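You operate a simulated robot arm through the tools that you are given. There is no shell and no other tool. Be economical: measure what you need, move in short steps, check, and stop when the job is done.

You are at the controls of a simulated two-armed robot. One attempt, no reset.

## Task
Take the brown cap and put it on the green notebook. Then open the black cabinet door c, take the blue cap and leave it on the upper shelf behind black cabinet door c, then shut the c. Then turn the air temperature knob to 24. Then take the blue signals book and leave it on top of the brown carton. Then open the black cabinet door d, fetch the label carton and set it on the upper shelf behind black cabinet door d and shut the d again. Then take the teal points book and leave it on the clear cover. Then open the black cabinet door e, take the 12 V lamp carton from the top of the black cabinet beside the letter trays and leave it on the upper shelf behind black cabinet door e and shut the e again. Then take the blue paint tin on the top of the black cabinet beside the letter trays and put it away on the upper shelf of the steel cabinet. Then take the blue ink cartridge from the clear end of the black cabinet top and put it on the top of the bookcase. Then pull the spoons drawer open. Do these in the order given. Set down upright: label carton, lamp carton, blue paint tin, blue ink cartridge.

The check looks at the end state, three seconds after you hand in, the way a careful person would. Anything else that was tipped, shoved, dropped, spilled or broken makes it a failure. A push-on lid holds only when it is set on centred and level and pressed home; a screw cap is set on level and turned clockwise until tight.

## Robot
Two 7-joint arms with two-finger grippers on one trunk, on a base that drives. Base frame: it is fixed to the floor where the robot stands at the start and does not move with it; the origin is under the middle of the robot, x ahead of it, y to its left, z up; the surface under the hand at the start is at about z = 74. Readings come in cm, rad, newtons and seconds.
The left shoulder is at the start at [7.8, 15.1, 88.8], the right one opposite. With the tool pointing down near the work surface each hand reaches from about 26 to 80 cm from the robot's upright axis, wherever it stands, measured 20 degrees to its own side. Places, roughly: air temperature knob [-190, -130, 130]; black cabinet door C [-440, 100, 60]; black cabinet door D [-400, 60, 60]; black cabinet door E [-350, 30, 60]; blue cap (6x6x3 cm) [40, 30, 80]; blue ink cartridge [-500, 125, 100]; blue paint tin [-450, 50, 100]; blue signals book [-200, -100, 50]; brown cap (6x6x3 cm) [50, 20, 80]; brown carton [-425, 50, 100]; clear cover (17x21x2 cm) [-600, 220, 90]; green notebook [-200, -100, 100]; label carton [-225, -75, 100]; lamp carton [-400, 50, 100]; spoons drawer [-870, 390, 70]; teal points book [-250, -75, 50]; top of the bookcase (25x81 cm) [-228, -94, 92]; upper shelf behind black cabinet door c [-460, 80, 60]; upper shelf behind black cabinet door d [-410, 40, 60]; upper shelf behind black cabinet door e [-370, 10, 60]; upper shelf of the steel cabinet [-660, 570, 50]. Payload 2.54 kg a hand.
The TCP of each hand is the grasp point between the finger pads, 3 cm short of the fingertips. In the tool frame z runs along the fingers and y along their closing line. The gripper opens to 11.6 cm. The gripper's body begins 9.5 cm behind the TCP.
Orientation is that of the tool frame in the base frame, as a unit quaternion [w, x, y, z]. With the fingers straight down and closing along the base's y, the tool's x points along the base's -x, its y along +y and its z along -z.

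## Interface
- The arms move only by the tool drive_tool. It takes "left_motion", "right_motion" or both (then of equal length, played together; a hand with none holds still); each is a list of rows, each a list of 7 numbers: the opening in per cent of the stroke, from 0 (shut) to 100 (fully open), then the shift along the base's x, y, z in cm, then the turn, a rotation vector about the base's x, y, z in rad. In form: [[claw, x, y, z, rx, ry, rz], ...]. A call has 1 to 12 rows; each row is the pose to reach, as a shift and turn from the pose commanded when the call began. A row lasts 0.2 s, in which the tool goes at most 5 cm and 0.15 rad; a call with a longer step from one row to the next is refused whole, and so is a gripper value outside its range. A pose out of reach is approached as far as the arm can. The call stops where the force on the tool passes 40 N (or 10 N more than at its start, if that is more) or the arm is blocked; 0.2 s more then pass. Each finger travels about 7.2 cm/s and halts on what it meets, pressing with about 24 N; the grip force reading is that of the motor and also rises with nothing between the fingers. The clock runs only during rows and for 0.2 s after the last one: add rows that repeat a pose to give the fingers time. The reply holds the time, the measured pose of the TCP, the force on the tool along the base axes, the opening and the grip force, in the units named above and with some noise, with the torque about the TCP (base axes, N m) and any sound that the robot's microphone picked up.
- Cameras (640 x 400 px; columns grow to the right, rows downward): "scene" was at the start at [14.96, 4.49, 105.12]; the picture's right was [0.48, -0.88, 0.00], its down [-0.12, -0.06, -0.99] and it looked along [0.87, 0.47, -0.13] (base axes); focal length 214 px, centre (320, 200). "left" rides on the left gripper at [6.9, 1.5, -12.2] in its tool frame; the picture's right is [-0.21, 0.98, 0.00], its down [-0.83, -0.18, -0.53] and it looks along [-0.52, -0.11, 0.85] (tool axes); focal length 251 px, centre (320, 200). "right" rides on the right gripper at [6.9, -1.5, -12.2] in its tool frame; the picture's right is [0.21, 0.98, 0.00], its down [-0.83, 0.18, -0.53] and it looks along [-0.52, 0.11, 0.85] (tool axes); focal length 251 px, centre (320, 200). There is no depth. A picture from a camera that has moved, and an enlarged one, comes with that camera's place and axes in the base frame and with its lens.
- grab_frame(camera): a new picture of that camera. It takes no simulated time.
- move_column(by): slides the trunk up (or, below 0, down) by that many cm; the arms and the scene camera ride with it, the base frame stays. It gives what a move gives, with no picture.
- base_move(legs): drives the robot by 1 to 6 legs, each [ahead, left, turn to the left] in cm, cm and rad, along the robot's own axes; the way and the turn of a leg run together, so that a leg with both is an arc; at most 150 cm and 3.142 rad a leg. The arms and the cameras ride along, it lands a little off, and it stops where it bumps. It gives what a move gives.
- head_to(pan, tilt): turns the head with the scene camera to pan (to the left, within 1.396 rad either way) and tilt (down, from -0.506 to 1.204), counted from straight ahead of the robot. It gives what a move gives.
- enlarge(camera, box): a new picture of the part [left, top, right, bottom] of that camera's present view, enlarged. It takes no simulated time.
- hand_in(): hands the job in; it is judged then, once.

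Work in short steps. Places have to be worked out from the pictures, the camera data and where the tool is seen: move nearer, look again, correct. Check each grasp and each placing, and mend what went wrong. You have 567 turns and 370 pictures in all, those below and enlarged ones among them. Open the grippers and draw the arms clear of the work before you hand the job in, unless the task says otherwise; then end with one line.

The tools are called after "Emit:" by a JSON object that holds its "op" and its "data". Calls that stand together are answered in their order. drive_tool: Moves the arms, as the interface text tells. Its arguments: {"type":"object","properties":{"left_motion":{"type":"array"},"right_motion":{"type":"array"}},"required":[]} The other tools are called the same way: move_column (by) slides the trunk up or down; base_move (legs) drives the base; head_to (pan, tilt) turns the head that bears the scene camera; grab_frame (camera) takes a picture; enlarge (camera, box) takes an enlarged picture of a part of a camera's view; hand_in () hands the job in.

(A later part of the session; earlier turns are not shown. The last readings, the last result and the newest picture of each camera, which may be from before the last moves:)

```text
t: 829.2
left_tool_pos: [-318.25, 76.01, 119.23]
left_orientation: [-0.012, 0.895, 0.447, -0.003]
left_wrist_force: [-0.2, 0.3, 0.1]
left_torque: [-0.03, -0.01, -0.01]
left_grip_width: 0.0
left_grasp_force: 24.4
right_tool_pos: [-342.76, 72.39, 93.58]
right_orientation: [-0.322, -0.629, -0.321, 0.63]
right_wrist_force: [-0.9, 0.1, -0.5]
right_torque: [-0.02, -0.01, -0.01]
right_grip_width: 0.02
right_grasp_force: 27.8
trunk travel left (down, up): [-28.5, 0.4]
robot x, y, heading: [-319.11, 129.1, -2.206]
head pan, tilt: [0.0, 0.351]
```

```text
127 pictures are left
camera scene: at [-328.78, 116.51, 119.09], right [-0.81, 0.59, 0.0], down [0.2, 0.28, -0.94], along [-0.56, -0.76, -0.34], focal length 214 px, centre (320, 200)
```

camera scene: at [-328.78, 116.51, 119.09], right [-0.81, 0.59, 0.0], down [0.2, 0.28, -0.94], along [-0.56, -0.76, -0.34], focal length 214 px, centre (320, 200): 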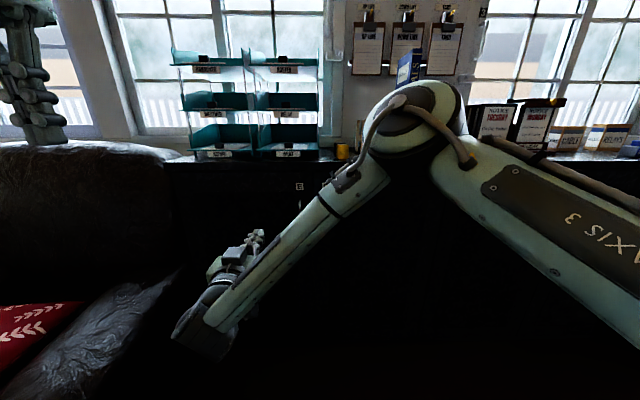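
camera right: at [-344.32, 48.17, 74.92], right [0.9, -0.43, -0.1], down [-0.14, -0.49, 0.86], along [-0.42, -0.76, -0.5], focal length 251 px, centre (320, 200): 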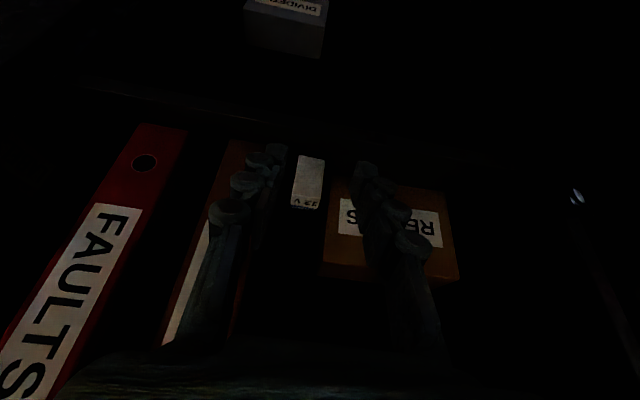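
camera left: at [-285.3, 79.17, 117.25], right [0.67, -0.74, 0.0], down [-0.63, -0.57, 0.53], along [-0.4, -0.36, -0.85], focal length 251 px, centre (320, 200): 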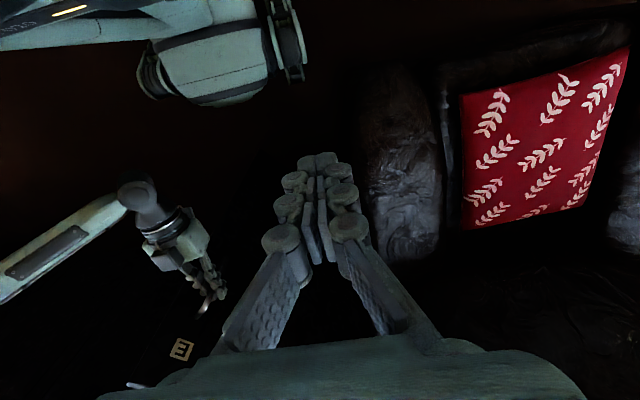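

E looks flush. Next the blue paint tin, right of the brown carton. Re-pose the right hand (pitched down) and move right 46 to look.

Emit:
{"op": "drive_tool", "data": {"right_motion": [[20, 0.9, 1.2, 3, 0.111, -0.081, 0], [40, 1.8, 2.4, 6, 0.222, -0.162, 0], [60, 2.7, 3.6, 9, 0.333, -0.243, 0], [75, 3.6, 4.8, 12, 0.444, -0.324, 0], [75, 4.4, 6, 15, 0.555, -0.405, 0], [75, 5.3, 7.2, 18, 0.666, -0.486, 0], [75, 6.2, 8.5, 21, 0.777, -0.567, 0], [75, 7.1, 9.7, 24, 0.888, -0.648, 0]]}}

Emit:
{"op": "base_move", "data": {"legs": [[0, -48, 0], [14, 0, 0]]}}

Emit:
{"op": "head_to", "data": {"pan": 0.1, "tilt": 0.3}}

Emit:
{"op": "grab_frame", "data": {"camera": "scene"}}

```text
t: 831.0
left_tool_pos: [-318.18, 75.97, 119.18]
left_orientation: [-0.012, 0.894, 0.447, -0.003]
left_wrist_force: [0.1, -0.2, -0.3]
left_torque: [-0.03, -0.02, 0.03]
left_grip_width: 0.01
left_grasp_force: 23.8
right_tool_pos: [-335.5, 82.04, 117.43]
right_orientation: [0.107, 0.867, 0.441, -0.209]
right_wrist_force: [0.1, 0.2, -0.3]
right_torque: [0.04, -0.01, 0.01]
right_grip_width: 8.72
right_grasp_force: 0.0
trunk travel left (down, up): [-28.5, 0.4]
robot x, y, heading: [-319.42, 129.8, -2.206]
head pan, tilt: [0.0, 0.351]
```

```text
t: 837.1
left_tool_pos: [-365.15, 93.05, 119.11]
left_orientation: [-0.013, 0.894, 0.448, -0.002]
left_wrist_force: [-0.6, -0.6, -0.6]
left_torque: [0.04, 0.01, 0.01]
left_grip_width: 0.0
left_grasp_force: 23.6
right_tool_pos: [-382.7, 99.24, 117.38]
right_orientation: [0.107, 0.867, 0.44, -0.209]
right_wrist_force: [0.3, 0.0, -0.2]
right_torque: [0.02, -0.02, 0.0]
right_grip_width: 8.69
right_grasp_force: 0.0
trunk travel left (down, up): [-28.5, 0.4]
robot x, y, heading: [-366.36, 146.75, -2.206]
head pan, tilt: [0.0, 0.351]
```

```text
t: 837.8
left_tool_pos: [-365.19, 93.23, 119.16]
left_orientation: [-0.011, 0.894, 0.448, -0.004]
left_wrist_force: [-0.3, 0.2, -0.9]
left_torque: [0.01, 0.01, 0.0]
left_grip_width: 0.01
left_grasp_force: 24.5
right_tool_pos: [-382.55, 99.31, 117.44]
right_orientation: [0.107, 0.867, 0.44, -0.209]
right_wrist_force: [1.1, 1.1, 0.2]
right_torque: [-0.01, -0.03, 0.0]
right_grip_width: 8.71
right_grasp_force: 0.0
trunk travel left (down, up): [-28.5, 0.4]
robot x, y, heading: [-366.09, 146.52, -2.207]
head pan, tilt: [0.099, 0.3]
```

```text
126 pictures are left
camera scene: at [-374.95, 133.25, 119.57], right [-0.86, 0.51, 0.0], down [0.15, 0.25, -0.96], along [-0.49, -0.82, -0.3], focal length 214 px, centre (320, 200)
```

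scene: 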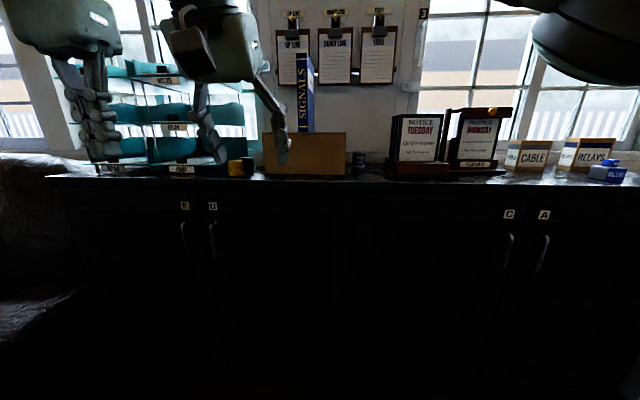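

All doors are flush. Zoom on the tin.

Emit:
{"op": "enlarge", "data": {"camera": "scene", "box": [330, 130, 430, 190]}}

Emit:
{"op": "enlarge", "data": {"camera": "scene", "box": [80, 110, 280, 200]}}

```text
6.40 times, centred on (380, 160) of scene
camera zoom: at [-374.95, 133.25, 119.57], right [-0.86, 0.51, 0.0], down [0.15, 0.25, -0.96], along [-0.49, -0.82, -0.3], focal length 1373 px, centre (-64, 456)
```

zoom: 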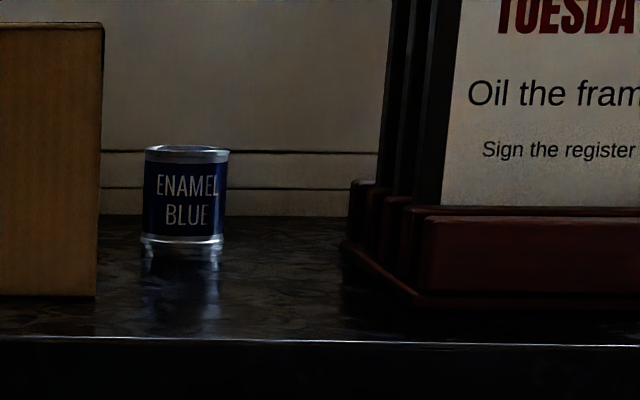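

```text
3.20 times, centred on (180, 155) of scene
camera zoom: at [-374.95, 133.25, 119.57], right [-0.86, 0.51, 0.0], down [0.15, 0.25, -0.96], along [-0.49, -0.82, -0.3], focal length 686 px, centre (768, 344)
```

zoom: 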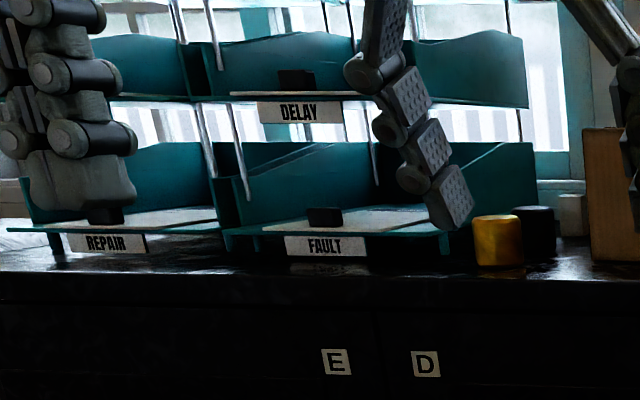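

ENAMEL BLUE tin is at about s 389.5, q -215 (behind and right of the brown carton). First swing the right hand right 21 and up 12, then drive ahead 36.

Emit:
{"op": "drive_tool", "data": {"right_motion": [[75, -3.2, 2.4, 2.5, 0, 0, 0], [75, -6.5, 4.8, 5, 0, 0, 0], [75, -9.7, 7.1, 7.5, 0, 0, 0], [75, -12.9, 9.5, 10, 0, 0, 0], [75, -16.2, 11.8, 12, 0, 0, 0]]}}

Emit:
{"op": "base_move", "data": {"legs": [[34, 0, 0.003]]}}

Emit:
{"op": "grab_frame", "data": {"camera": "right"}}

Emit:
{"op": "grab_frame", "data": {"camera": "scene"}}

```text
t: 839.0
left_tool_pos: [-365.26, 93.3, 119.23]
left_orientation: [-0.011, 0.894, 0.447, -0.003]
left_wrist_force: [0.3, 0.2, 0.7]
left_torque: [-0.03, -0.02, 0.02]
left_grip_width: 0.0
left_grasp_force: 23.8
right_tool_pos: [-398.89, 111.33, 129.47]
right_orientation: [0.108, 0.866, 0.44, -0.209]
right_wrist_force: [0.2, 0.2, 0.0]
right_torque: [0.0, -0.01, 0.02]
right_grip_width: 8.72
right_grasp_force: 0.0
trunk travel left (down, up): [-28.5, 0.4]
robot x, y, heading: [-366.22, 147.09, -2.198]
head pan, tilt: [0.099, 0.3]
```

```text
t: 841.2
left_tool_pos: [-384.83, 65.91, 119.17]
left_orientation: [-0.012, 0.893, 0.449, -0.003]
left_wrist_force: [-0.1, -0.7, -0.4]
left_torque: [0.0, 0.01, -0.02]
left_grip_width: 0.01
left_grasp_force: 24.1
right_tool_pos: [-418.42, 83.73, 129.42]
right_orientation: [0.107, 0.866, 0.442, -0.209]
right_wrist_force: [-0.5, 0.0, -0.8]
right_torque: [0.04, 0.0, 0.0]
right_grip_width: 8.72
right_grasp_force: 0.0
trunk travel left (down, up): [-28.5, 0.4]
robot x, y, heading: [-386.29, 119.68, -2.197]
head pan, tilt: [0.099, 0.3]
```

```text
123 pictures are left
camera right: at [-413.04, 94.14, 136.93], right [0.9, -0.42, -0.1], down [-0.14, -0.5, 0.85], along [-0.4, -0.76, -0.51], focal length 251 px, centre (320, 200)
```

right: 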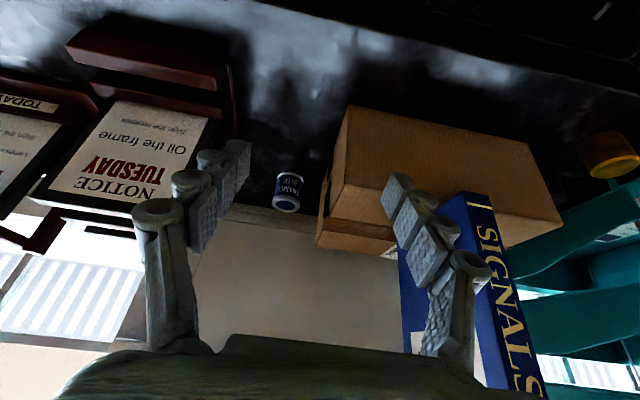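

```text
122 pictures are left
camera scene: at [-394.75, 105.93, 119.56], right [-0.86, 0.5, 0.0], down [0.15, 0.26, -0.96], along [-0.48, -0.83, -0.3], focal length 214 px, centre (320, 200)
```

scene: 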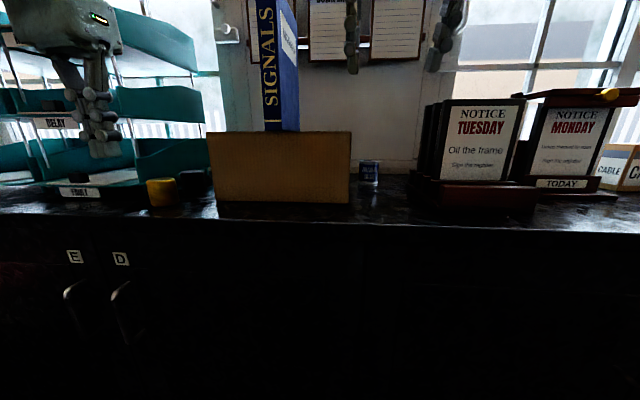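

Tin lid centre triangulated at (-441.2, 55.7, 111). Base 14 ahead, then arm 21 ahead at height.

Emit:
{"op": "base_move", "data": {"legs": [[14, 0, 0]]}}

Emit:
{"op": "drive_tool", "data": {"right_motion": [[75, -2.9, -3, 0, 0, 0, 0], [75, -5.7, -6.2, 0, 0, 0, 0], [75, -8.5, -9.5, 0, 0, 0, 0], [75, -11.3, -12.8, -2, 0, 0, 0], [75, -14.2, -16.1, -4, 0, 0, 0]]}}

Emit:
{"op": "grab_frame", "data": {"camera": "right"}}

Emit:
{"op": "enlarge", "data": {"camera": "scene", "box": [260, 60, 480, 220]}}

```text
t: 842.5
left_tool_pos: [-392.92, 54.71, 119.15]
left_orientation: [-0.013, 0.893, 0.45, -0.002]
left_wrist_force: [0.5, -1.3, -0.5]
left_torque: [0.01, -0.03, 0.0]
left_grip_width: 0.0
left_grasp_force: 24.0
right_tool_pos: [-426.67, 72.38, 129.39]
right_orientation: [0.107, 0.866, 0.443, -0.208]
right_wrist_force: [0.1, 0.1, 0.0]
right_torque: [0.01, -0.05, 0.02]
right_grip_width: 8.7
right_grasp_force: 0.2
trunk travel left (down, up): [-28.5, 0.4]
robot x, y, heading: [-394.49, 108.36, -2.195]
head pan, tilt: [0.099, 0.3]
```

```text
t: 843.7
left_tool_pos: [-392.84, 54.7, 119.22]
left_orientation: [-0.012, 0.893, 0.45, -0.002]
left_wrist_force: [-0.4, -0.7, -0.2]
left_torque: [0.05, 0.02, 0.03]
left_grip_width: 0.0
left_grasp_force: 24.3
right_tool_pos: [-440.92, 56.09, 125.3]
right_orientation: [0.108, 0.865, 0.444, -0.208]
right_wrist_force: [1.2, 0.4, 0.2]
right_torque: [0.04, 0.05, 0.02]
right_grip_width: 8.71
right_grasp_force: 0.1
trunk travel left (down, up): [-28.5, 0.4]
robot x, y, heading: [-394.18, 108.16, -2.195]
head pan, tilt: [0.099, 0.3]
```

```text
121 pictures are left
camera right: at [-435.41, 66.56, 132.8], right [0.9, -0.42, -0.1], down [-0.14, -0.51, 0.85], along [-0.4, -0.76, -0.51], focal length 251 px, centre (320, 200)
```

right: 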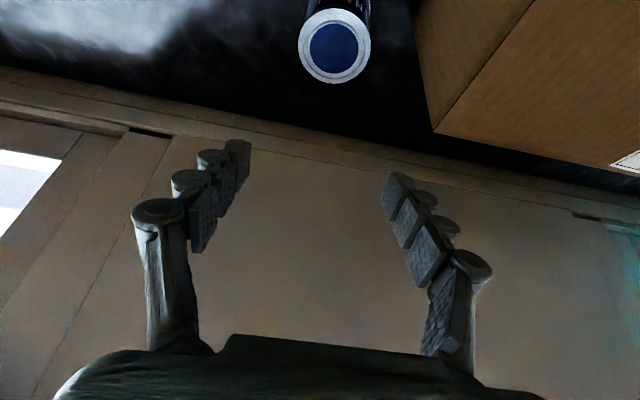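

```text
2.50 times, centred on (370, 140) of scene
camera zoom: at [-402.89, 94.6, 119.55], right [-0.86, 0.5, 0.0], down [0.15, 0.26, -0.95], along [-0.48, -0.83, -0.3], focal length 536 px, centre (195, 350)
```

zoom: 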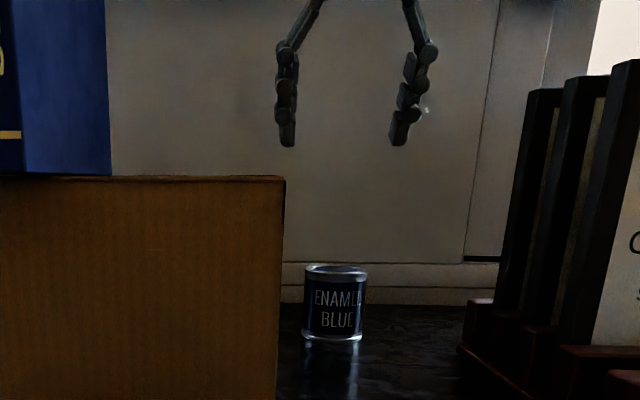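

Tin centre ≈ (-441, 56.5). The carton side is close on the left, so I narrow the opening to 7.2 cm and descend.

Emit:
{"op": "drive_tool", "data": {"right_motion": [[62, 0.3, 0.9, 0, 0, 0, 0], [62, 0.3, 0.9, -4, 0, 0, 0], [62, 0.3, 0.9, -8, 0, 0, 0], [62, 0.3, 0.9, -11, 0, 0, 0]]}}

Emit:
{"op": "grab_frame", "data": {"camera": "right"}}

Emit:
{"op": "enlarge", "data": {"camera": "scene", "box": [300, 100, 440, 210]}}

```text
t: 844.7
left_tool_pos: [-392.87, 54.72, 119.11]
left_orientation: [-0.012, 0.893, 0.45, -0.003]
left_wrist_force: [0.0, 0.4, -0.1]
left_torque: [-0.01, -0.01, 0.0]
left_grip_width: 0.0
left_grasp_force: 23.9
right_tool_pos: [-440.66, 57.08, 114.23]
right_orientation: [0.108, 0.865, 0.443, -0.208]
right_wrist_force: [-0.6, -0.2, -1.1]
right_torque: [0.02, -0.02, -0.01]
right_grip_width: 7.17
right_grasp_force: 0.1
trunk travel left (down, up): [-28.5, 0.4]
robot x, y, heading: [-394.2, 108.03, -2.198]
head pan, tilt: [0.099, 0.3]
```

```text
119 pictures are left
camera right: at [-435.11, 67.6, 121.78], right [0.9, -0.42, -0.1], down [-0.14, -0.5, 0.85], along [-0.4, -0.76, -0.51], focal length 251 px, centre (320, 200)
```

right: 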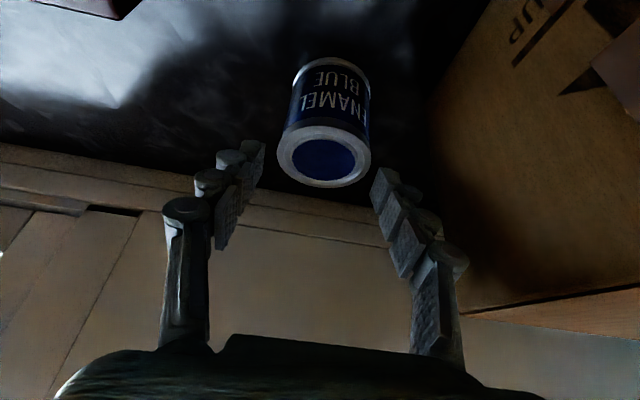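

```text
3.64 times, centred on (370, 155) of scene
camera zoom: at [-402.91, 94.67, 119.56], right [-0.86, 0.5, 0.0], down [0.15, 0.26, -0.96], along [-0.48, -0.83, -0.3], focal length 780 px, centre (138, 364)
```

zoom: 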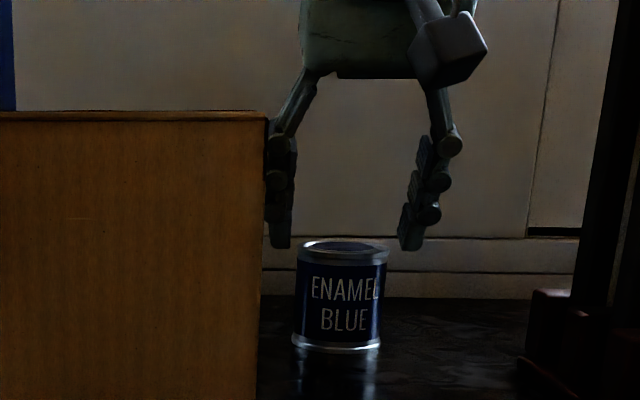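

Aligned. Descend 5 and close.

Emit:
{"op": "drive_tool", "data": {"right_motion": [[62, 0, 0, -2.5, 0, 0, 0], [62, 0, 0, -5, 0, 0, 0], [56, 0, 0, -5, 0, 0, 0], [48, 0, 0, -5, 0, 0, 0], [40, 0, 0, -5, 0, 0, 0], [30, 0, 0, -5, 0, 0, 0]]}}

Emit:
{"op": "enlarge", "data": {"camera": "scene", "box": [300, 100, 440, 210]}}

```text
t: 846.1
left_tool_pos: [-392.9, 54.71, 119.25]
left_orientation: [-0.012, 0.893, 0.45, -0.002]
left_wrist_force: [-0.4, 0.4, 0.8]
left_torque: [0.01, 0.01, 0.01]
left_grip_width: 0.0
left_grasp_force: 24.3
right_tool_pos: [-440.46, 57.17, 109.32]
right_orientation: [0.108, 0.865, 0.443, -0.209]
right_wrist_force: [1.2, 0.0, -0.5]
right_torque: [-0.04, -0.02, 0.03]
right_grip_width: 5.92
right_grasp_force: 24.0
trunk travel left (down, up): [-28.5, 0.4]
robot x, y, heading: [-394.31, 108.25, -2.198]
head pan, tilt: [0.099, 0.3]
```

```text
3.64 times, centred on (370, 155) of scene
camera zoom: at [-402.87, 94.69, 119.57], right [-0.86, 0.5, 0.0], down [0.15, 0.26, -0.96], along [-0.48, -0.83, -0.3], focal length 780 px, centre (138, 364)
```

zoom: 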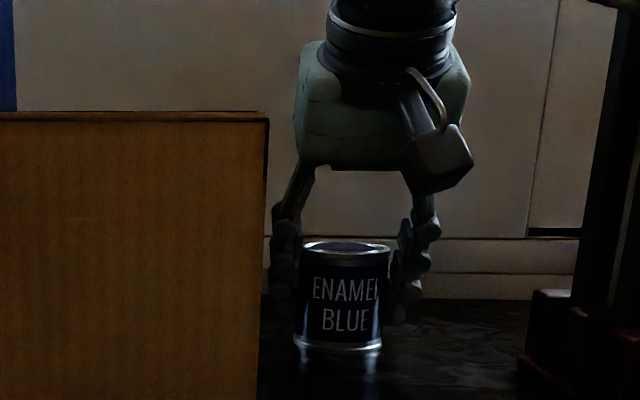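

Tin gripped (5.9 cm). Lift straight up 18, draw back, and back the base off.

Emit:
{"op": "drive_tool", "data": {"right_motion": [[30, 0, 0, 4, 0, 0, 0], [30, 0, 0, 8.5, 0, 0, 0], [30, 0, 0, 13, 0, 0, 0], [30, 0, 0, 17.5, 0, 0, 0], [30, 0, 0, 21, 0, 0, 0], [30, 1.5, 3.5, 22, 0, 0, 0], [30, 3, 8, 22, 0, 0, 0], [30, 5, 12.5, 22, 0, 0, 0], [30, 7, 17, 22, 0, 0, 0]]}}

Emit:
{"op": "base_move", "data": {"legs": [[-80, 0, 0]]}}

Emit:
{"op": "head_to", "data": {"pan": -1.2, "tilt": 0.2}}

Emit:
{"op": "grab_frame", "data": {"camera": "scene"}}

```text
t: 848.1
left_tool_pos: [-392.92, 54.81, 119.18]
left_orientation: [-0.01, 0.893, 0.45, -0.004]
left_wrist_force: [-0.4, 0.4, -0.3]
left_torque: [-0.03, 0.0, -0.01]
left_grip_width: 0.0
left_grasp_force: 23.7
right_tool_pos: [-433.4, 74.54, 131.42]
right_orientation: [0.109, 0.865, 0.443, -0.209]
right_wrist_force: [0.9, 0.0, -2.5]
right_torque: [-0.03, 0.02, 0.01]
right_grip_width: 5.9
right_grasp_force: 23.9
right hand out of reach, approached as far as the arm can: row 5
trunk travel left (down, up): [-28.5, 0.4]
robot x, y, heading: [-394.24, 108.53, -2.2]
head pan, tilt: [0.099, 0.3]
```

```text
t: 852.4
left_tool_pos: [-345.51, 120.21, 119.21]
left_orientation: [-0.013, 0.892, 0.452, -0.002]
left_wrist_force: [0.5, 0.8, -0.1]
left_torque: [-0.01, 0.04, 0.04]
left_grip_width: 0.0
left_grasp_force: 24.4
right_tool_pos: [-386.15, 139.42, 131.29]
right_orientation: [0.109, 0.864, 0.445, -0.209]
right_wrist_force: [0.5, -0.6, -2.1]
right_torque: [0.02, -0.05, 0.0]
right_grip_width: 5.93
right_grasp_force: 23.8
trunk travel left (down, up): [-28.5, 0.4]
robot x, y, heading: [-347.52, 173.54, -2.193]
head pan, tilt: [0.099, 0.3]
```

```text
t: 853.9
left_tool_pos: [-345.44, 120.21, 119.1]
left_orientation: [-0.012, 0.892, 0.452, -0.004]
left_wrist_force: [0.1, 0.4, 0.4]
left_torque: [0.03, -0.01, -0.03]
left_grip_width: 0.0
left_grasp_force: 24.1
right_tool_pos: [-386.26, 139.41, 131.32]
right_orientation: [0.11, 0.864, 0.446, -0.208]
right_wrist_force: [0.5, -0.5, -2.4]
right_torque: [0.0, -0.03, 0.01]
right_grip_width: 5.9
right_grasp_force: 24.0
trunk travel left (down, up): [-28.5, 0.4]
robot x, y, heading: [-347.24, 173.57, -2.191]
head pan, tilt: [-1.201, 0.201]
```

```text
116 pictures are left
camera scene: at [-360.12, 170.49, 120.49], right [0.25, 0.97, 0.0], down [0.19, -0.05, -0.98], along [-0.95, 0.24, -0.2], focal length 214 px, centre (320, 200)
```

scene: 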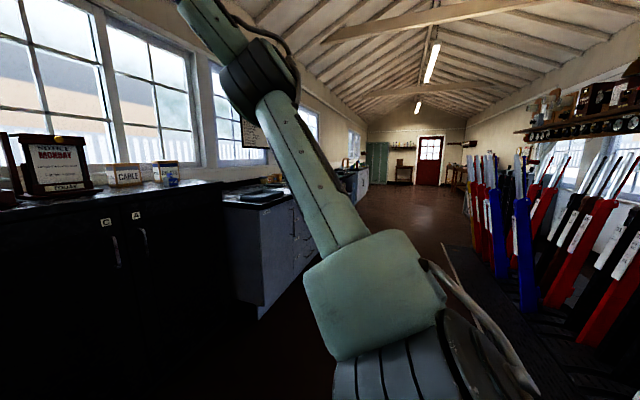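

Tin held. The steel cabinet lies past the lever frame on the opposite side. Travel right along the aisle.

Emit:
{"op": "base_move", "data": {"legs": [[0, -140, 0], [0, -140, 0]]}}

Emit:
{"op": "head_to", "data": {"pan": -1.39, "tilt": 0.2}}

Emit:
{"op": "grab_frame", "data": {"camera": "scene"}}

```text
t: 880.9
left_tool_pos: [-574.13, 283.66, 119.16]
left_orientation: [-0.013, 0.892, 0.453, -0.003]
left_wrist_force: [-0.6, 0.2, -1.2]
left_torque: [0.02, -0.01, -0.02]
left_grip_width: 0.0
left_grasp_force: 24.0
right_tool_pos: [-614.99, 303.11, 131.22]
right_orientation: [0.109, 0.864, 0.445, -0.208]
right_wrist_force: [-0.4, -0.3, -2.1]
right_torque: [0.0, -0.01, 0.0]
right_grip_width: 5.89
right_grasp_force: 24.3
trunk travel left (down, up): [-28.5, 0.4]
robot x, y, heading: [-575.92, 337.22, -2.189]
head pan, tilt: [-1.201, 0.201]
```

```text
t: 881.6
left_tool_pos: [-574.18, 283.79, 119.15]
left_orientation: [-0.012, 0.892, 0.453, -0.003]
left_wrist_force: [-0.2, 0.1, 0.0]
left_torque: [0.02, 0.02, 0.02]
left_grip_width: 0.0
left_grasp_force: 24.1
right_tool_pos: [-614.99, 303.02, 131.2]
right_orientation: [0.108, 0.864, 0.445, -0.208]
right_wrist_force: [0.2, -0.7, -2.4]
right_torque: [0.04, 0.0, -0.01]
right_grip_width: 5.9
right_grasp_force: 24.1
trunk travel left (down, up): [-28.5, 0.4]
robot x, y, heading: [-576.13, 337.16, -2.191]
head pan, tilt: [-1.389, 0.201]
```

```text
115 pictures are left
camera scene: at [-588.21, 335.72, 120.49], right [0.42, 0.91, 0.0], down [0.18, -0.08, -0.98], along [-0.89, 0.42, -0.2], focal length 214 px, centre (320, 200)
```

scene: 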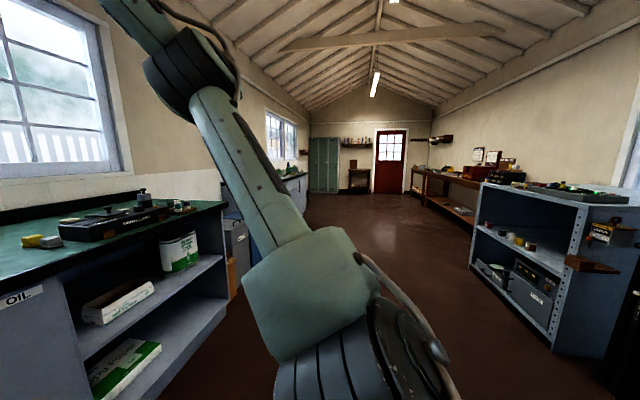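

The open blue steel cabinet (upper shelf z≈50) is ahead on the right, s≈813–934. Travel 205 more, then turn around to face it.

Emit:
{"op": "base_move", "data": {"legs": [[0, -105, 0], [0, -100, 0], [0, 0, 3.13]]}}

Emit:
{"op": "head_to", "data": {"pan": 0.0, "tilt": 0.35}}

Emit:
{"op": "grab_frame", "data": {"camera": "scene"}}

```text
t: 909.0
left_tool_pos: [-741.86, 510.66, 119.21]
left_orientation: [0.004, -0.439, 0.899, -0.012]
left_wrist_force: [0.1, -0.6, 0.2]
left_torque: [0.0, -0.04, -0.01]
left_grip_width: 0.0
left_grasp_force: 23.6
right_tool_pos: [-701.88, 490.08, 131.26]
right_orientation: [0.21, -0.432, 0.871, 0.105]
right_wrist_force: [0.2, -0.3, -1.8]
right_torque: [-0.04, 0.01, -0.01]
right_grip_width: 5.9
right_grasp_force: 23.7
trunk travel left (down, up): [-28.5, 0.4]
robot x, y, heading: [-742.03, 457.08, 0.918]
head pan, tilt: [-1.389, 0.201]
```

```text
t: 910.5
left_tool_pos: [-741.89, 510.69, 119.2]
left_orientation: [0.003, -0.439, 0.898, -0.013]
left_wrist_force: [0.3, -0.8, 0.4]
left_torque: [0.0, -0.01, 0.0]
left_grip_width: 0.0
left_grasp_force: 23.9
right_tool_pos: [-701.9, 489.99, 131.3]
right_orientation: [0.21, -0.431, 0.871, 0.105]
right_wrist_force: [0.3, -0.2, -2.5]
right_torque: [-0.06, 0.01, 0.02]
right_grip_width: 5.89
right_grasp_force: 24.4
trunk travel left (down, up): [-28.5, 0.4]
robot x, y, heading: [-741.62, 456.78, 0.917]
head pan, tilt: [0.0, 0.351]
```

```text
114 pictures are left
camera scene: at [-732.09, 470.01, 119.09], right [0.79, -0.61, 0.0], down [-0.21, -0.27, -0.94], along [0.57, 0.75, -0.34], focal length 214 px, centre (320, 200)
```

scene: 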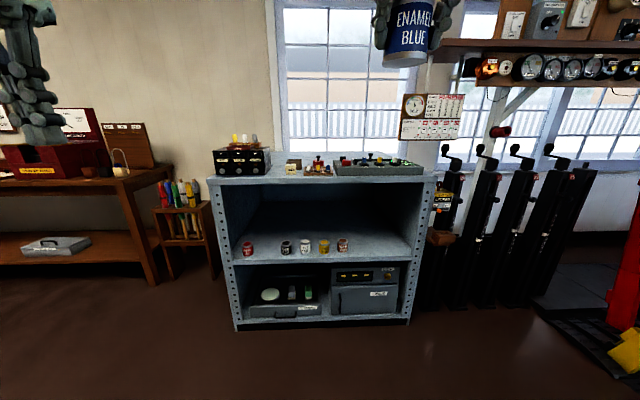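

Facing the cabinet: five small tins on the upper shelf at left-middle, free space on the right. Spot ≈ (-638.6, 539, 48.5). Strafe right 26, ahead 40, trunk down 28.

Emit:
{"op": "base_move", "data": {"legs": [[0, -26, 0.02], [40, 0, 0]]}}

Emit:
{"op": "move_column", "data": {"by": -26}}

Emit:
{"op": "head_to", "data": {"pan": 0.0, "tilt": 0.5}}

Emit:
{"op": "grab_frame", "data": {"camera": "scene"}}

```text
t: 915.7
left_tool_pos: [-698.63, 527.61, 119.19]
left_orientation: [0.003, -0.448, 0.894, -0.011]
left_wrist_force: [0.8, 0.5, -0.7]
left_torque: [0.01, 0.01, 0.01]
left_grip_width: 0.01
left_grasp_force: 23.8
right_tool_pos: [-658.25, 507.69, 131.27]
right_orientation: [0.208, -0.441, 0.866, 0.108]
right_wrist_force: [1.0, 0.8, -1.7]
right_torque: [-0.01, 0.06, -0.01]
right_grip_width: 5.87
right_grasp_force: 23.8
trunk travel left (down, up): [-28.5, 0.4]
robot x, y, heading: [-697.49, 473.96, 0.939]
head pan, tilt: [0.0, 0.351]
```

```text
t: 918.4
left_tool_pos: [-698.72, 527.38, 93.14]
left_orientation: [0.004, -0.448, 0.894, -0.011]
left_wrist_force: [-0.2, -0.4, -0.8]
left_torque: [0.05, -0.03, 0.0]
left_grip_width: 0.0
left_grasp_force: 24.4
right_tool_pos: [-658.31, 507.83, 105.28]
right_orientation: [0.209, -0.441, 0.866, 0.107]
right_wrist_force: [-1.6, -0.5, -2.5]
right_torque: [-0.04, -0.01, 0.01]
right_grip_width: 5.89
right_grasp_force: 24.9
trunk travel left (down, up): [-2.5, 26.4]
robot x, y, heading: [-697.5, 473.89, 0.936]
head pan, tilt: [0.0, 0.351]
```

```text
t: 919.1
left_tool_pos: [-698.64, 527.56, 93.08]
left_orientation: [0.003, -0.448, 0.894, -0.012]
left_wrist_force: [-0.5, 0.2, -0.1]
left_torque: [0.01, 0.0, 0.01]
left_grip_width: 0.0
left_grasp_force: 23.8
right_tool_pos: [-658.23, 507.75, 105.26]
right_orientation: [0.209, -0.441, 0.866, 0.107]
right_wrist_force: [0.0, 0.2, -1.7]
right_torque: [-0.01, 0.01, -0.01]
right_grip_width: 5.88
right_grasp_force: 23.9
trunk travel left (down, up): [-2.5, 26.4]
robot x, y, heading: [-697.75, 473.93, 0.94]
head pan, tilt: [0.0, 0.499]
```

```text
113 pictures are left
camera scene: at [-688.24, 486.92, 91.73], right [0.81, -0.59, 0.0], down [-0.28, -0.39, -0.88], along [0.52, 0.71, -0.48], focal length 214 px, centre (320, 200)
```

scene: 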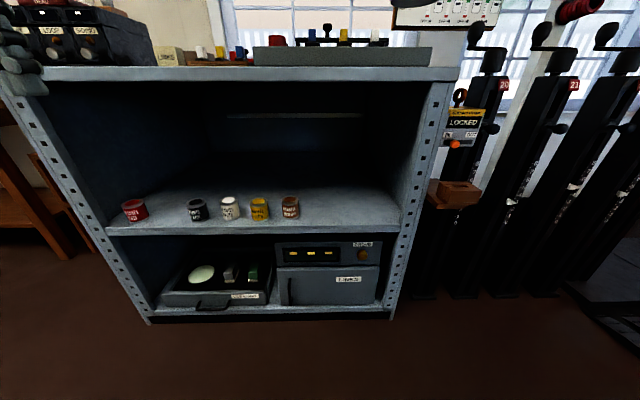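

Lower the right hand 38 cm in front of the opening.

Emit:
{"op": "drive_tool", "data": {"right_motion": [[30, 0, 0, -4.8, 0, 0, 0], [30, 0, 0, -9.6, 0, 0, 0], [30, 0, 0, -14.4, 0, 0, 0], [30, 0, 0, -19.2, 0, 0, 0], [30, 0, 0, -24, 0, 0, 0], [30, 0, 0, -28.8, 0, 0, 0], [30, 0, 0, -33.6, 0, 0, 0], [30, 0, 0, -37.5, 0, 0, 0]]}}

Emit:
{"op": "grab_frame", "data": {"camera": "right"}}

Emit:
{"op": "grab_frame", "data": {"camera": "scene"}}

```text
t: 920.9
left_tool_pos: [-698.7, 527.52, 93.15]
left_orientation: [0.003, -0.448, 0.894, -0.012]
left_wrist_force: [0.1, 0.3, 0.1]
left_torque: [0.0, 0.0, -0.01]
left_grip_width: 0.0
left_grasp_force: 23.9
right_tool_pos: [-658.16, 507.76, 67.69]
right_orientation: [0.209, -0.44, 0.867, 0.108]
right_wrist_force: [-0.2, -0.9, -2.5]
right_torque: [-0.01, 0.03, -0.04]
right_grip_width: 5.91
right_grasp_force: 24.3
trunk travel left (down, up): [-2.5, 26.4]
robot x, y, heading: [-697.33, 473.93, 0.935]
head pan, tilt: [0.0, 0.499]
```

```text
112 pictures are left
camera right: at [-664.01, 497.39, 75.33], right [-0.9, 0.42, -0.1], down [0.14, 0.5, 0.85], along [0.41, 0.75, -0.51], focal length 251 px, centre (320, 200)
```

right: 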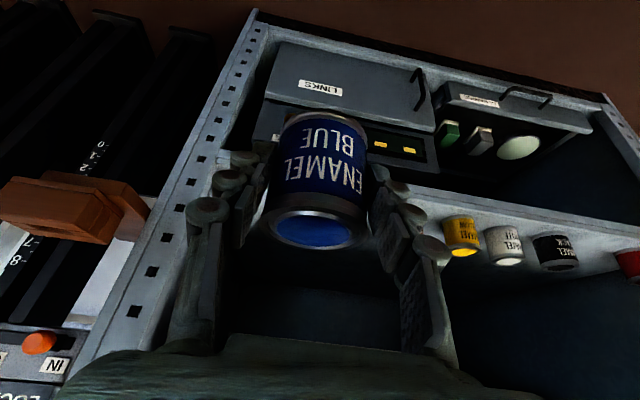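

```text
111 pictures are left
camera scene: at [-688.24, 486.92, 91.73], right [0.81, -0.59, 0.0], down [-0.28, -0.39, -0.88], along [0.52, 0.71, -0.48], focal length 214 px, centre (320, 200)
```

scene: 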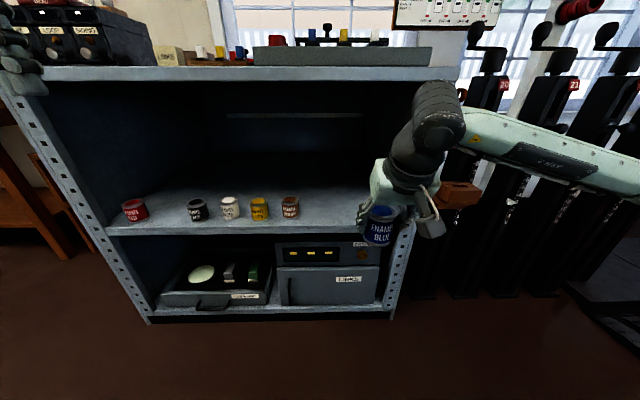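

Lateral position is right (free zone between the brown tin and the post). Drive 17 ahead, then extend 18.

Emit:
{"op": "base_move", "data": {"legs": [[17, 0, 0]]}}

Emit:
{"op": "drive_tool", "data": {"right_motion": [[30, 2, 2.8, -1, 0, 0, 0], [30, 4.1, 5.6, -2, 0, 0, 0], [30, 6.2, 8.5, -2, 0, 0, 0], [30, 8.3, 11.4, -2, 0, 0, 0]]}}

Emit:
{"op": "grab_frame", "data": {"camera": "right"}}

Emit:
{"op": "grab_frame", "data": {"camera": "scene"}}

```text
t: 922.4
left_tool_pos: [-688.69, 541.25, 93.19]
left_orientation: [0.004, -0.448, 0.894, -0.012]
left_wrist_force: [0.5, 0.0, 0.5]
left_torque: [0.0, 0.01, -0.02]
left_grip_width: 0.01
left_grasp_force: 24.2
right_tool_pos: [-648.28, 521.25, 67.98]
right_orientation: [0.208, -0.441, 0.867, 0.107]
right_wrist_force: [0.7, 0.0, -2.1]
right_torque: [-0.01, 0.0, 0.01]
right_grip_width: 5.88
right_grasp_force: 24.6
trunk travel left (down, up): [-2.5, 26.4]
robot x, y, heading: [-687.9, 487.5, 0.934]
head pan, tilt: [0.0, 0.499]
```

```text
t: 923.4
left_tool_pos: [-688.78, 541.09, 93.26]
left_orientation: [0.003, -0.447, 0.895, -0.013]
left_wrist_force: [0.3, 0.4, -0.2]
left_torque: [0.01, 0.03, -0.02]
left_grip_width: 0.0
left_grasp_force: 24.1
right_tool_pos: [-639.92, 532.58, 65.69]
right_orientation: [0.208, -0.44, 0.867, 0.107]
right_wrist_force: [-0.3, -0.7, -1.8]
right_torque: [-0.03, 0.01, 0.03]
right_grip_width: 5.92
right_grasp_force: 24.5
trunk travel left (down, up): [-2.5, 26.4]
robot x, y, heading: [-687.68, 487.33, 0.937]
head pan, tilt: [0.0, 0.499]
```

```text
110 pictures are left
camera right: at [-645.71, 522.38, 73.24], right [-0.9, 0.42, -0.1], down [0.14, 0.5, 0.85], along [0.41, 0.75, -0.51], focal length 251 px, centre (320, 200)
```

right: 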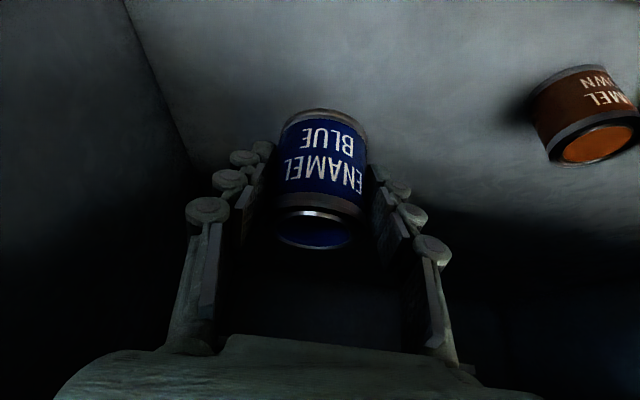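

```text
109 pictures are left
camera scene: at [-678.29, 500.51, 91.72], right [0.81, -0.59, 0.0], down [-0.28, -0.39, -0.88], along [0.52, 0.71, -0.48], focal length 214 px, centre (320, 200)
```

scene: 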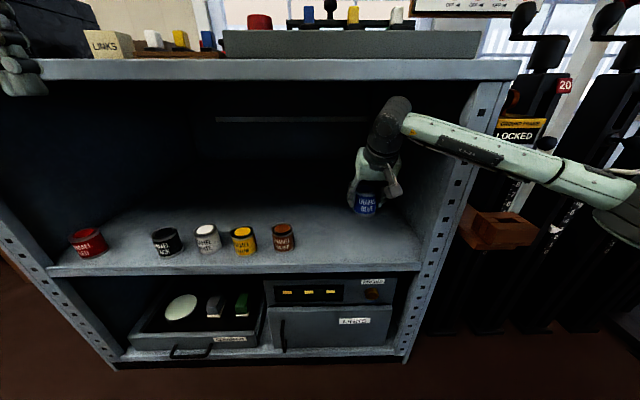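

The tin is well inside over the free space. Lower to the shelf.

Emit:
{"op": "drive_tool", "data": {"right_motion": [[30, 0, 0, -3.5, 0, 0, 0], [30, 0, 0, -7, 0, 0, 0], [30, 0, 0, -9.5, 0, 0, 0]]}}

Emit:
{"op": "enlarge", "data": {"camera": "scene", "box": [240, 90, 480, 280]}}

```text
t: 924.2
left_tool_pos: [-688.78, 541.16, 93.13]
left_orientation: [0.003, -0.447, 0.894, -0.013]
left_wrist_force: [-0.4, -0.3, 0.4]
left_torque: [0.01, -0.01, -0.01]
left_grip_width: 0.0
left_grasp_force: 23.3
right_tool_pos: [-639.88, 532.76, 56.14]
right_orientation: [0.209, -0.441, 0.866, 0.107]
right_wrist_force: [-0.1, -0.5, -2.5]
right_torque: [-0.05, 0.01, -0.04]
right_grip_width: 5.91
right_grasp_force: 23.8
trunk travel left (down, up): [-2.5, 26.4]
robot x, y, heading: [-687.36, 487.89, 0.938]
head pan, tilt: [0.0, 0.499]
```

```text
2.11 times, centred on (360, 185) of scene
camera zoom: at [-678.29, 500.51, 91.72], right [0.81, -0.59, 0.0], down [-0.28, -0.39, -0.88], along [0.52, 0.71, -0.48], focal length 452 px, centre (236, 232)
```

zoom: 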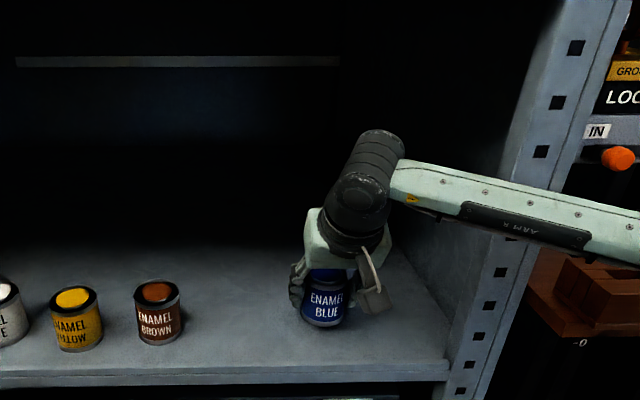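

Close to the shelf. Small steps until contact.

Emit:
{"op": "drive_tool", "data": {"right_motion": [[30, 0, 0, -0.7, 0, 0, 0], [30, 0, 0, -1.4, 0, 0, 0], [30, 0, 0, -2.1, 0, 0, 0], [30, 0, 0, -2.6, 0, 0, 0]]}}

```text
t: 925.2
left_tool_pos: [-688.86, 541.0, 93.27]
left_orientation: [0.004, -0.447, 0.894, -0.012]
left_wrist_force: [0.5, -0.5, -0.2]
left_torque: [-0.01, 0.01, 0.01]
left_grip_width: 0.0
left_grasp_force: 24.6
right_tool_pos: [-639.85, 532.8, 54.27]
right_orientation: [0.212, -0.44, 0.865, 0.111]
right_wrist_force: [-0.1, -2.1, 20.3]
right_torque: [0.11, -0.11, -0.06]
right_grip_width: 5.99
right_grasp_force: 24.1
trunk travel left (down, up): [-2.5, 26.4]
robot x, y, heading: [-687.8, 487.73, 0.941]
head pan, tilt: [0.0, 0.499]
```

Contact at 54.3. Unload, open, lift, withdraw.

Emit:
{"op": "drive_tool", "data": {"right_motion": [[30, 0, 0, 0.6, 0, 0, 0], [45, 0, 0, 0.6, 0, 0, 0], [60, 0, 0, 0.6, 0, 0, 0], [72, 0, 0, 0.6, 0, 0, 0], [72, 0, 0, 4, 0, 0, 0], [72, -0.5, -0.7, 8, 0, 0, 0], [72, -1.5, -2, 11, 0, 0, 0], [72, -3.7, -5, 12, 0, 0, 0], [72, -6.1, -8.3, 12, 0, 0, 0], [72, -8.5, -11.6, 12, 0, 0, 0], [72, -11, -15, 12, 0, 0, 0]]}}

Emit:
{"op": "grab_frame", "data": {"camera": "scene"}}

```text
t: 927.6
left_tool_pos: [-688.82, 541.04, 93.24]
left_orientation: [0.003, -0.447, 0.894, -0.012]
left_wrist_force: [-0.5, 0.3, 0.4]
left_torque: [-0.03, 0.02, 0.02]
left_grip_width: 0.0
left_grasp_force: 24.2
right_tool_pos: [-651.01, 517.75, 65.66]
right_orientation: [0.209, -0.44, 0.867, 0.108]
right_wrist_force: [0.6, 0.0, 0.4]
right_torque: [0.01, -0.03, -0.01]
right_grip_width: 8.33
right_grasp_force: 0.1
trunk travel left (down, up): [-2.5, 26.4]
robot x, y, heading: [-687.83, 487.64, 0.937]
head pan, tilt: [0.0, 0.499]
```

```text
107 pictures are left
camera scene: at [-678.3, 500.51, 91.73], right [0.81, -0.59, 0.0], down [-0.28, -0.39, -0.88], along [0.52, 0.71, -0.48], focal length 214 px, centre (320, 200)
```

scene: 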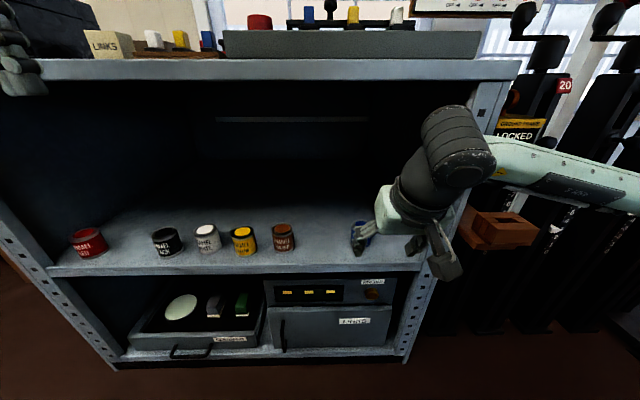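

The tin stands on the shelf. Back off, verify, raise the trunk, turn around.

Emit:
{"op": "base_move", "data": {"legs": [[-30, 0, 0]]}}

Emit:
{"op": "enlarge", "data": {"camera": "scene", "box": [200, 120, 440, 270]}}

Emit:
{"op": "move_column", "data": {"by": 26}}

Emit:
{"op": "drive_tool", "data": {"right_motion": [[72, 0, 0, 4.5, 0, 0, 0], [72, 0, 0, 9, 0, 0, 0], [72, 0, 0, 13.5, 0, 0, 0], [72, 0, 0, 18, 0, 0, 0], [72, 0, 0, 22.5, 0, 0, 0], [72, 0, 0, 27, 0, 0, 0], [72, 0, 0, 31, 0, 0, 0]]}}

Emit:
{"op": "base_move", "data": {"legs": [[-25, 0, 0], [0, 0, 3.135], [0, 130, 0], [0, 130, 0], [0, 125, 0]]}}

Emit:
{"op": "head_to", "data": {"pan": 0.0, "tilt": 0.3}}

Emit:
{"op": "grab_frame", "data": {"camera": "scene"}}

```text
t: 929.6
left_tool_pos: [-706.22, 517.05, 93.15]
left_orientation: [0.003, -0.446, 0.895, -0.011]
left_wrist_force: [0.3, -0.2, 0.2]
left_torque: [-0.01, 0.02, 0.01]
left_grip_width: 0.0
left_grasp_force: 24.0
right_tool_pos: [-668.37, 493.75, 65.61]
right_orientation: [0.21, -0.44, 0.867, 0.107]
right_wrist_force: [-0.3, 0.4, 0.4]
right_torque: [0.02, 0.0, -0.04]
right_grip_width: 8.35
right_grasp_force: 0.0
trunk travel left (down, up): [-2.5, 26.4]
robot x, y, heading: [-705.41, 463.91, 0.938]
head pan, tilt: [0.0, 0.499]
```

```text
2.67 times, centred on (320, 195) of scene
camera zoom: at [-695.8, 476.6, 91.73], right [0.81, -0.59, 0.0], down [-0.28, -0.39, -0.88], along [0.52, 0.71, -0.48], focal length 572 px, centre (320, 213)
```

zoom: 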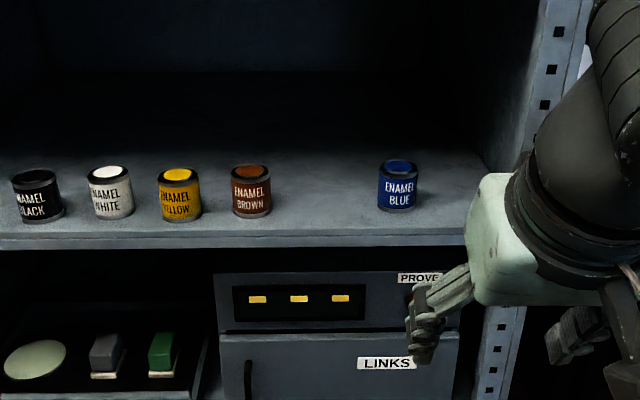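

```text
t: 932.3
left_tool_pos: [-706.16, 517.21, 119.07]
left_orientation: [0.003, -0.447, 0.894, -0.012]
left_wrist_force: [0.3, 0.3, 0.0]
left_torque: [0.01, -0.02, 0.0]
left_grip_width: 0.0
left_grasp_force: 23.5
right_tool_pos: [-668.38, 493.71, 91.69]
right_orientation: [0.209, -0.44, 0.867, 0.106]
right_wrist_force: [-0.4, 0.7, -0.5]
right_torque: [-0.02, -0.02, 0.0]
right_grip_width: 8.37
right_grasp_force: 0.1
trunk travel left (down, up): [-28.5, 0.4]
robot x, y, heading: [-705.51, 463.42, 0.936]
head pan, tilt: [0.0, 0.499]
```

```text
t: 933.9
left_tool_pos: [-706.32, 517.07, 119.16]
left_orientation: [0.003, -0.447, 0.895, -0.012]
left_wrist_force: [0.0, -0.4, -1.0]
left_torque: [0.0, -0.06, 0.0]
left_grip_width: 0.0
left_grasp_force: 23.7
right_tool_pos: [-668.49, 493.67, 122.75]
right_orientation: [0.209, -0.441, 0.867, 0.107]
right_wrist_force: [0.0, -0.6, 1.0]
right_torque: [-0.01, 0.03, -0.02]
right_grip_width: 8.35
right_grasp_force: 0.3
trunk travel left (down, up): [-28.5, 0.4]
robot x, y, heading: [-705.08, 463.6, 0.94]
head pan, tilt: [0.0, 0.499]
```

```text
t: 979.8
left_tool_pos: [-418.39, 149.98, 119.1]
left_orientation: [-0.012, 0.904, 0.427, -0.003]
left_wrist_force: [1.2, 0.4, -0.3]
left_torque: [0.0, 0.03, 0.01]
left_grip_width: 0.0
left_grasp_force: 24.1
right_tool_pos: [-455.03, 175.25, 122.61]
right_orientation: [0.102, 0.876, 0.421, -0.211]
right_wrist_force: [0.1, -0.1, 0.7]
right_torque: [0.0, -0.01, -0.01]
right_grip_width: 8.33
right_grasp_force: 0.1
trunk travel left (down, up): [-28.5, 0.4]
robot x, y, heading: [-416.81, 203.61, -2.25]
head pan, tilt: [0.0, 0.499]
```

```text
t: 980.5
left_tool_pos: [-418.35, 149.94, 119.12]
left_orientation: [-0.012, 0.904, 0.427, -0.003]
left_wrist_force: [-0.4, 0.1, -0.4]
left_torque: [0.04, 0.01, 0.03]
left_grip_width: 0.01
left_grasp_force: 24.2
right_tool_pos: [-455.22, 175.34, 122.58]
right_orientation: [0.102, 0.877, 0.42, -0.211]
right_wrist_force: [0.2, 0.0, 0.4]
right_torque: [-0.02, -0.01, 0.0]
right_grip_width: 8.34
right_grasp_force: 0.1
trunk travel left (down, up): [-28.5, 0.4]
robot x, y, heading: [-416.95, 203.63, -2.249]
head pan, tilt: [0.0, 0.3]
```

```text
105 pictures are left
camera scene: at [-427.12, 191.02, 119.56], right [-0.78, 0.63, 0.0], down [0.19, 0.23, -0.96], along [-0.6, -0.74, -0.3], focal length 214 px, centre (320, 200)
```

scene: 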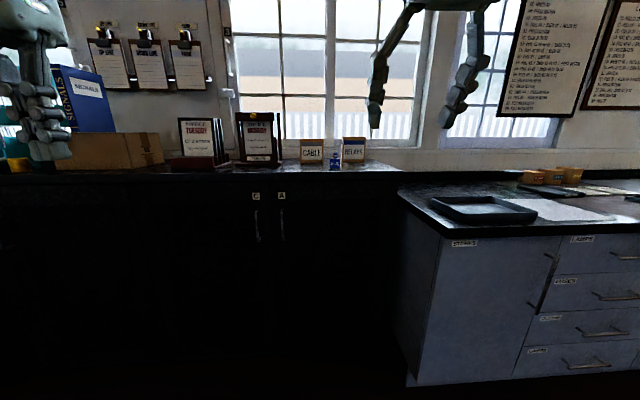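

Tin standing fine. Fix heading and zoom on the ink cartridge between CABLE and RELAYS.

Emit:
{"op": "base_move", "data": {"legs": [[30, -10, 0.046]]}}

Emit:
{"op": "grab_frame", "data": {"camera": "scene"}}

Emit:
{"op": "grab_frame", "data": {"camera": "right"}}

```text
t: 982.6
left_tool_pos: [-442.04, 132.41, 119.12]
left_orientation: [-0.012, 0.893, 0.449, -0.002]
left_wrist_force: [-0.2, 0.1, -0.8]
left_torque: [0.02, -0.03, 0.01]
left_grip_width: 0.0
left_grasp_force: 24.2
right_tool_pos: [-479.89, 155.73, 122.54]
right_orientation: [0.106, 0.866, 0.442, -0.208]
right_wrist_force: [-0.8, -0.3, -1.0]
right_torque: [-0.02, 0.0, 0.04]
right_grip_width: 8.34
right_grasp_force: 0.1
trunk travel left (down, up): [-28.5, 0.4]
robot x, y, heading: [-443.56, 186.0, -2.198]
head pan, tilt: [0.0, 0.3]
```

```text
104 pictures are left
camera scene: at [-452.68, 172.79, 119.56], right [-0.81, 0.59, 0.0], down [0.17, 0.24, -0.96], along [-0.56, -0.77, -0.3], focal length 214 px, centre (320, 200)
```

scene: 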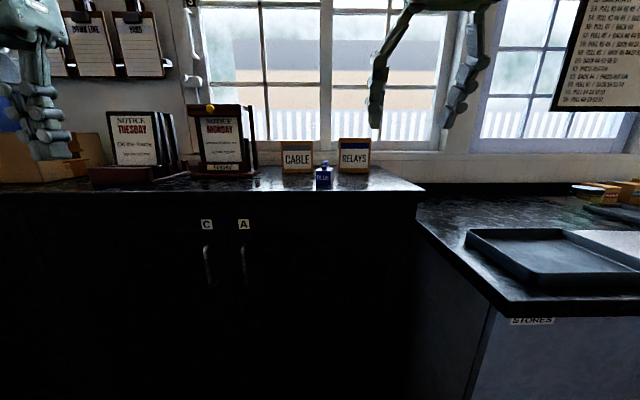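

```text
103 pictures are left
camera right: at [-474.47, 166.1, 130.19], right [0.9, -0.42, -0.1], down [-0.14, -0.5, 0.85], along [-0.4, -0.76, -0.51], focal length 251 px, centre (320, 200)
```

right: 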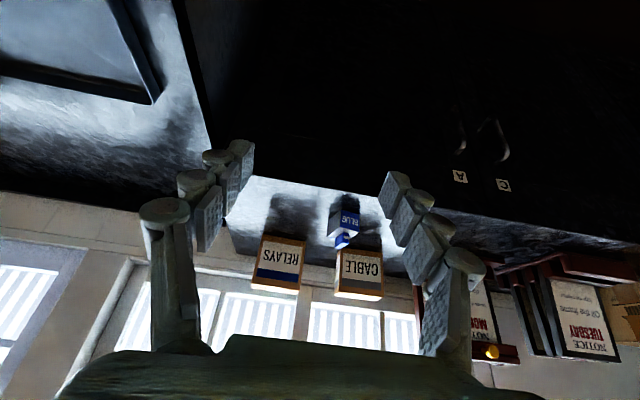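

Emit:
{"op": "enlarge", "data": {"camera": "scene", "box": [270, 130, 390, 200]}}

Emit:
{"op": "enlarge", "data": {"camera": "right", "box": [230, 170, 410, 310]}}

```text
5.33 times, centred on (330, 165) of scene
camera zoom: at [-452.68, 172.79, 119.56], right [-0.81, 0.59, 0.0], down [0.17, 0.24, -0.96], along [-0.56, -0.77, -0.3], focal length 1144 px, centre (267, 387)
```

zoom: 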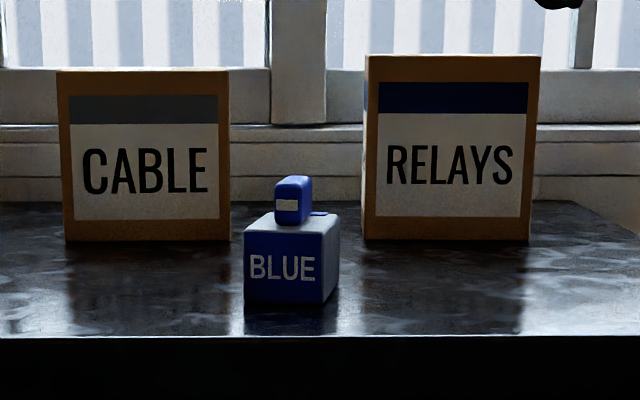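

```text
2.86 times, centred on (320, 240) of right
camera zoom: at [-474.47, 166.1, 130.19], right [0.9, -0.42, -0.1], down [-0.14, -0.5, 0.85], along [-0.4, -0.76, -0.51], focal length 718 px, centre (320, 86)
```

zoom: 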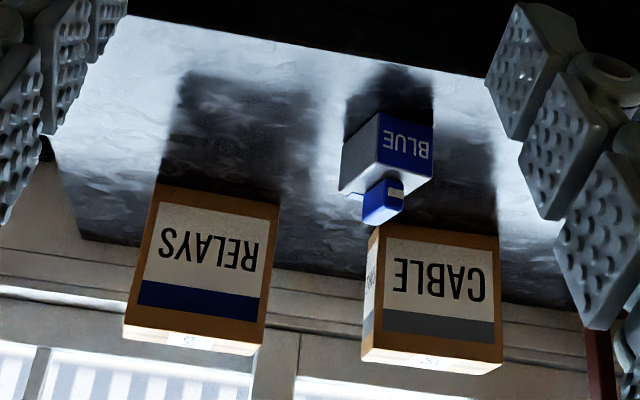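

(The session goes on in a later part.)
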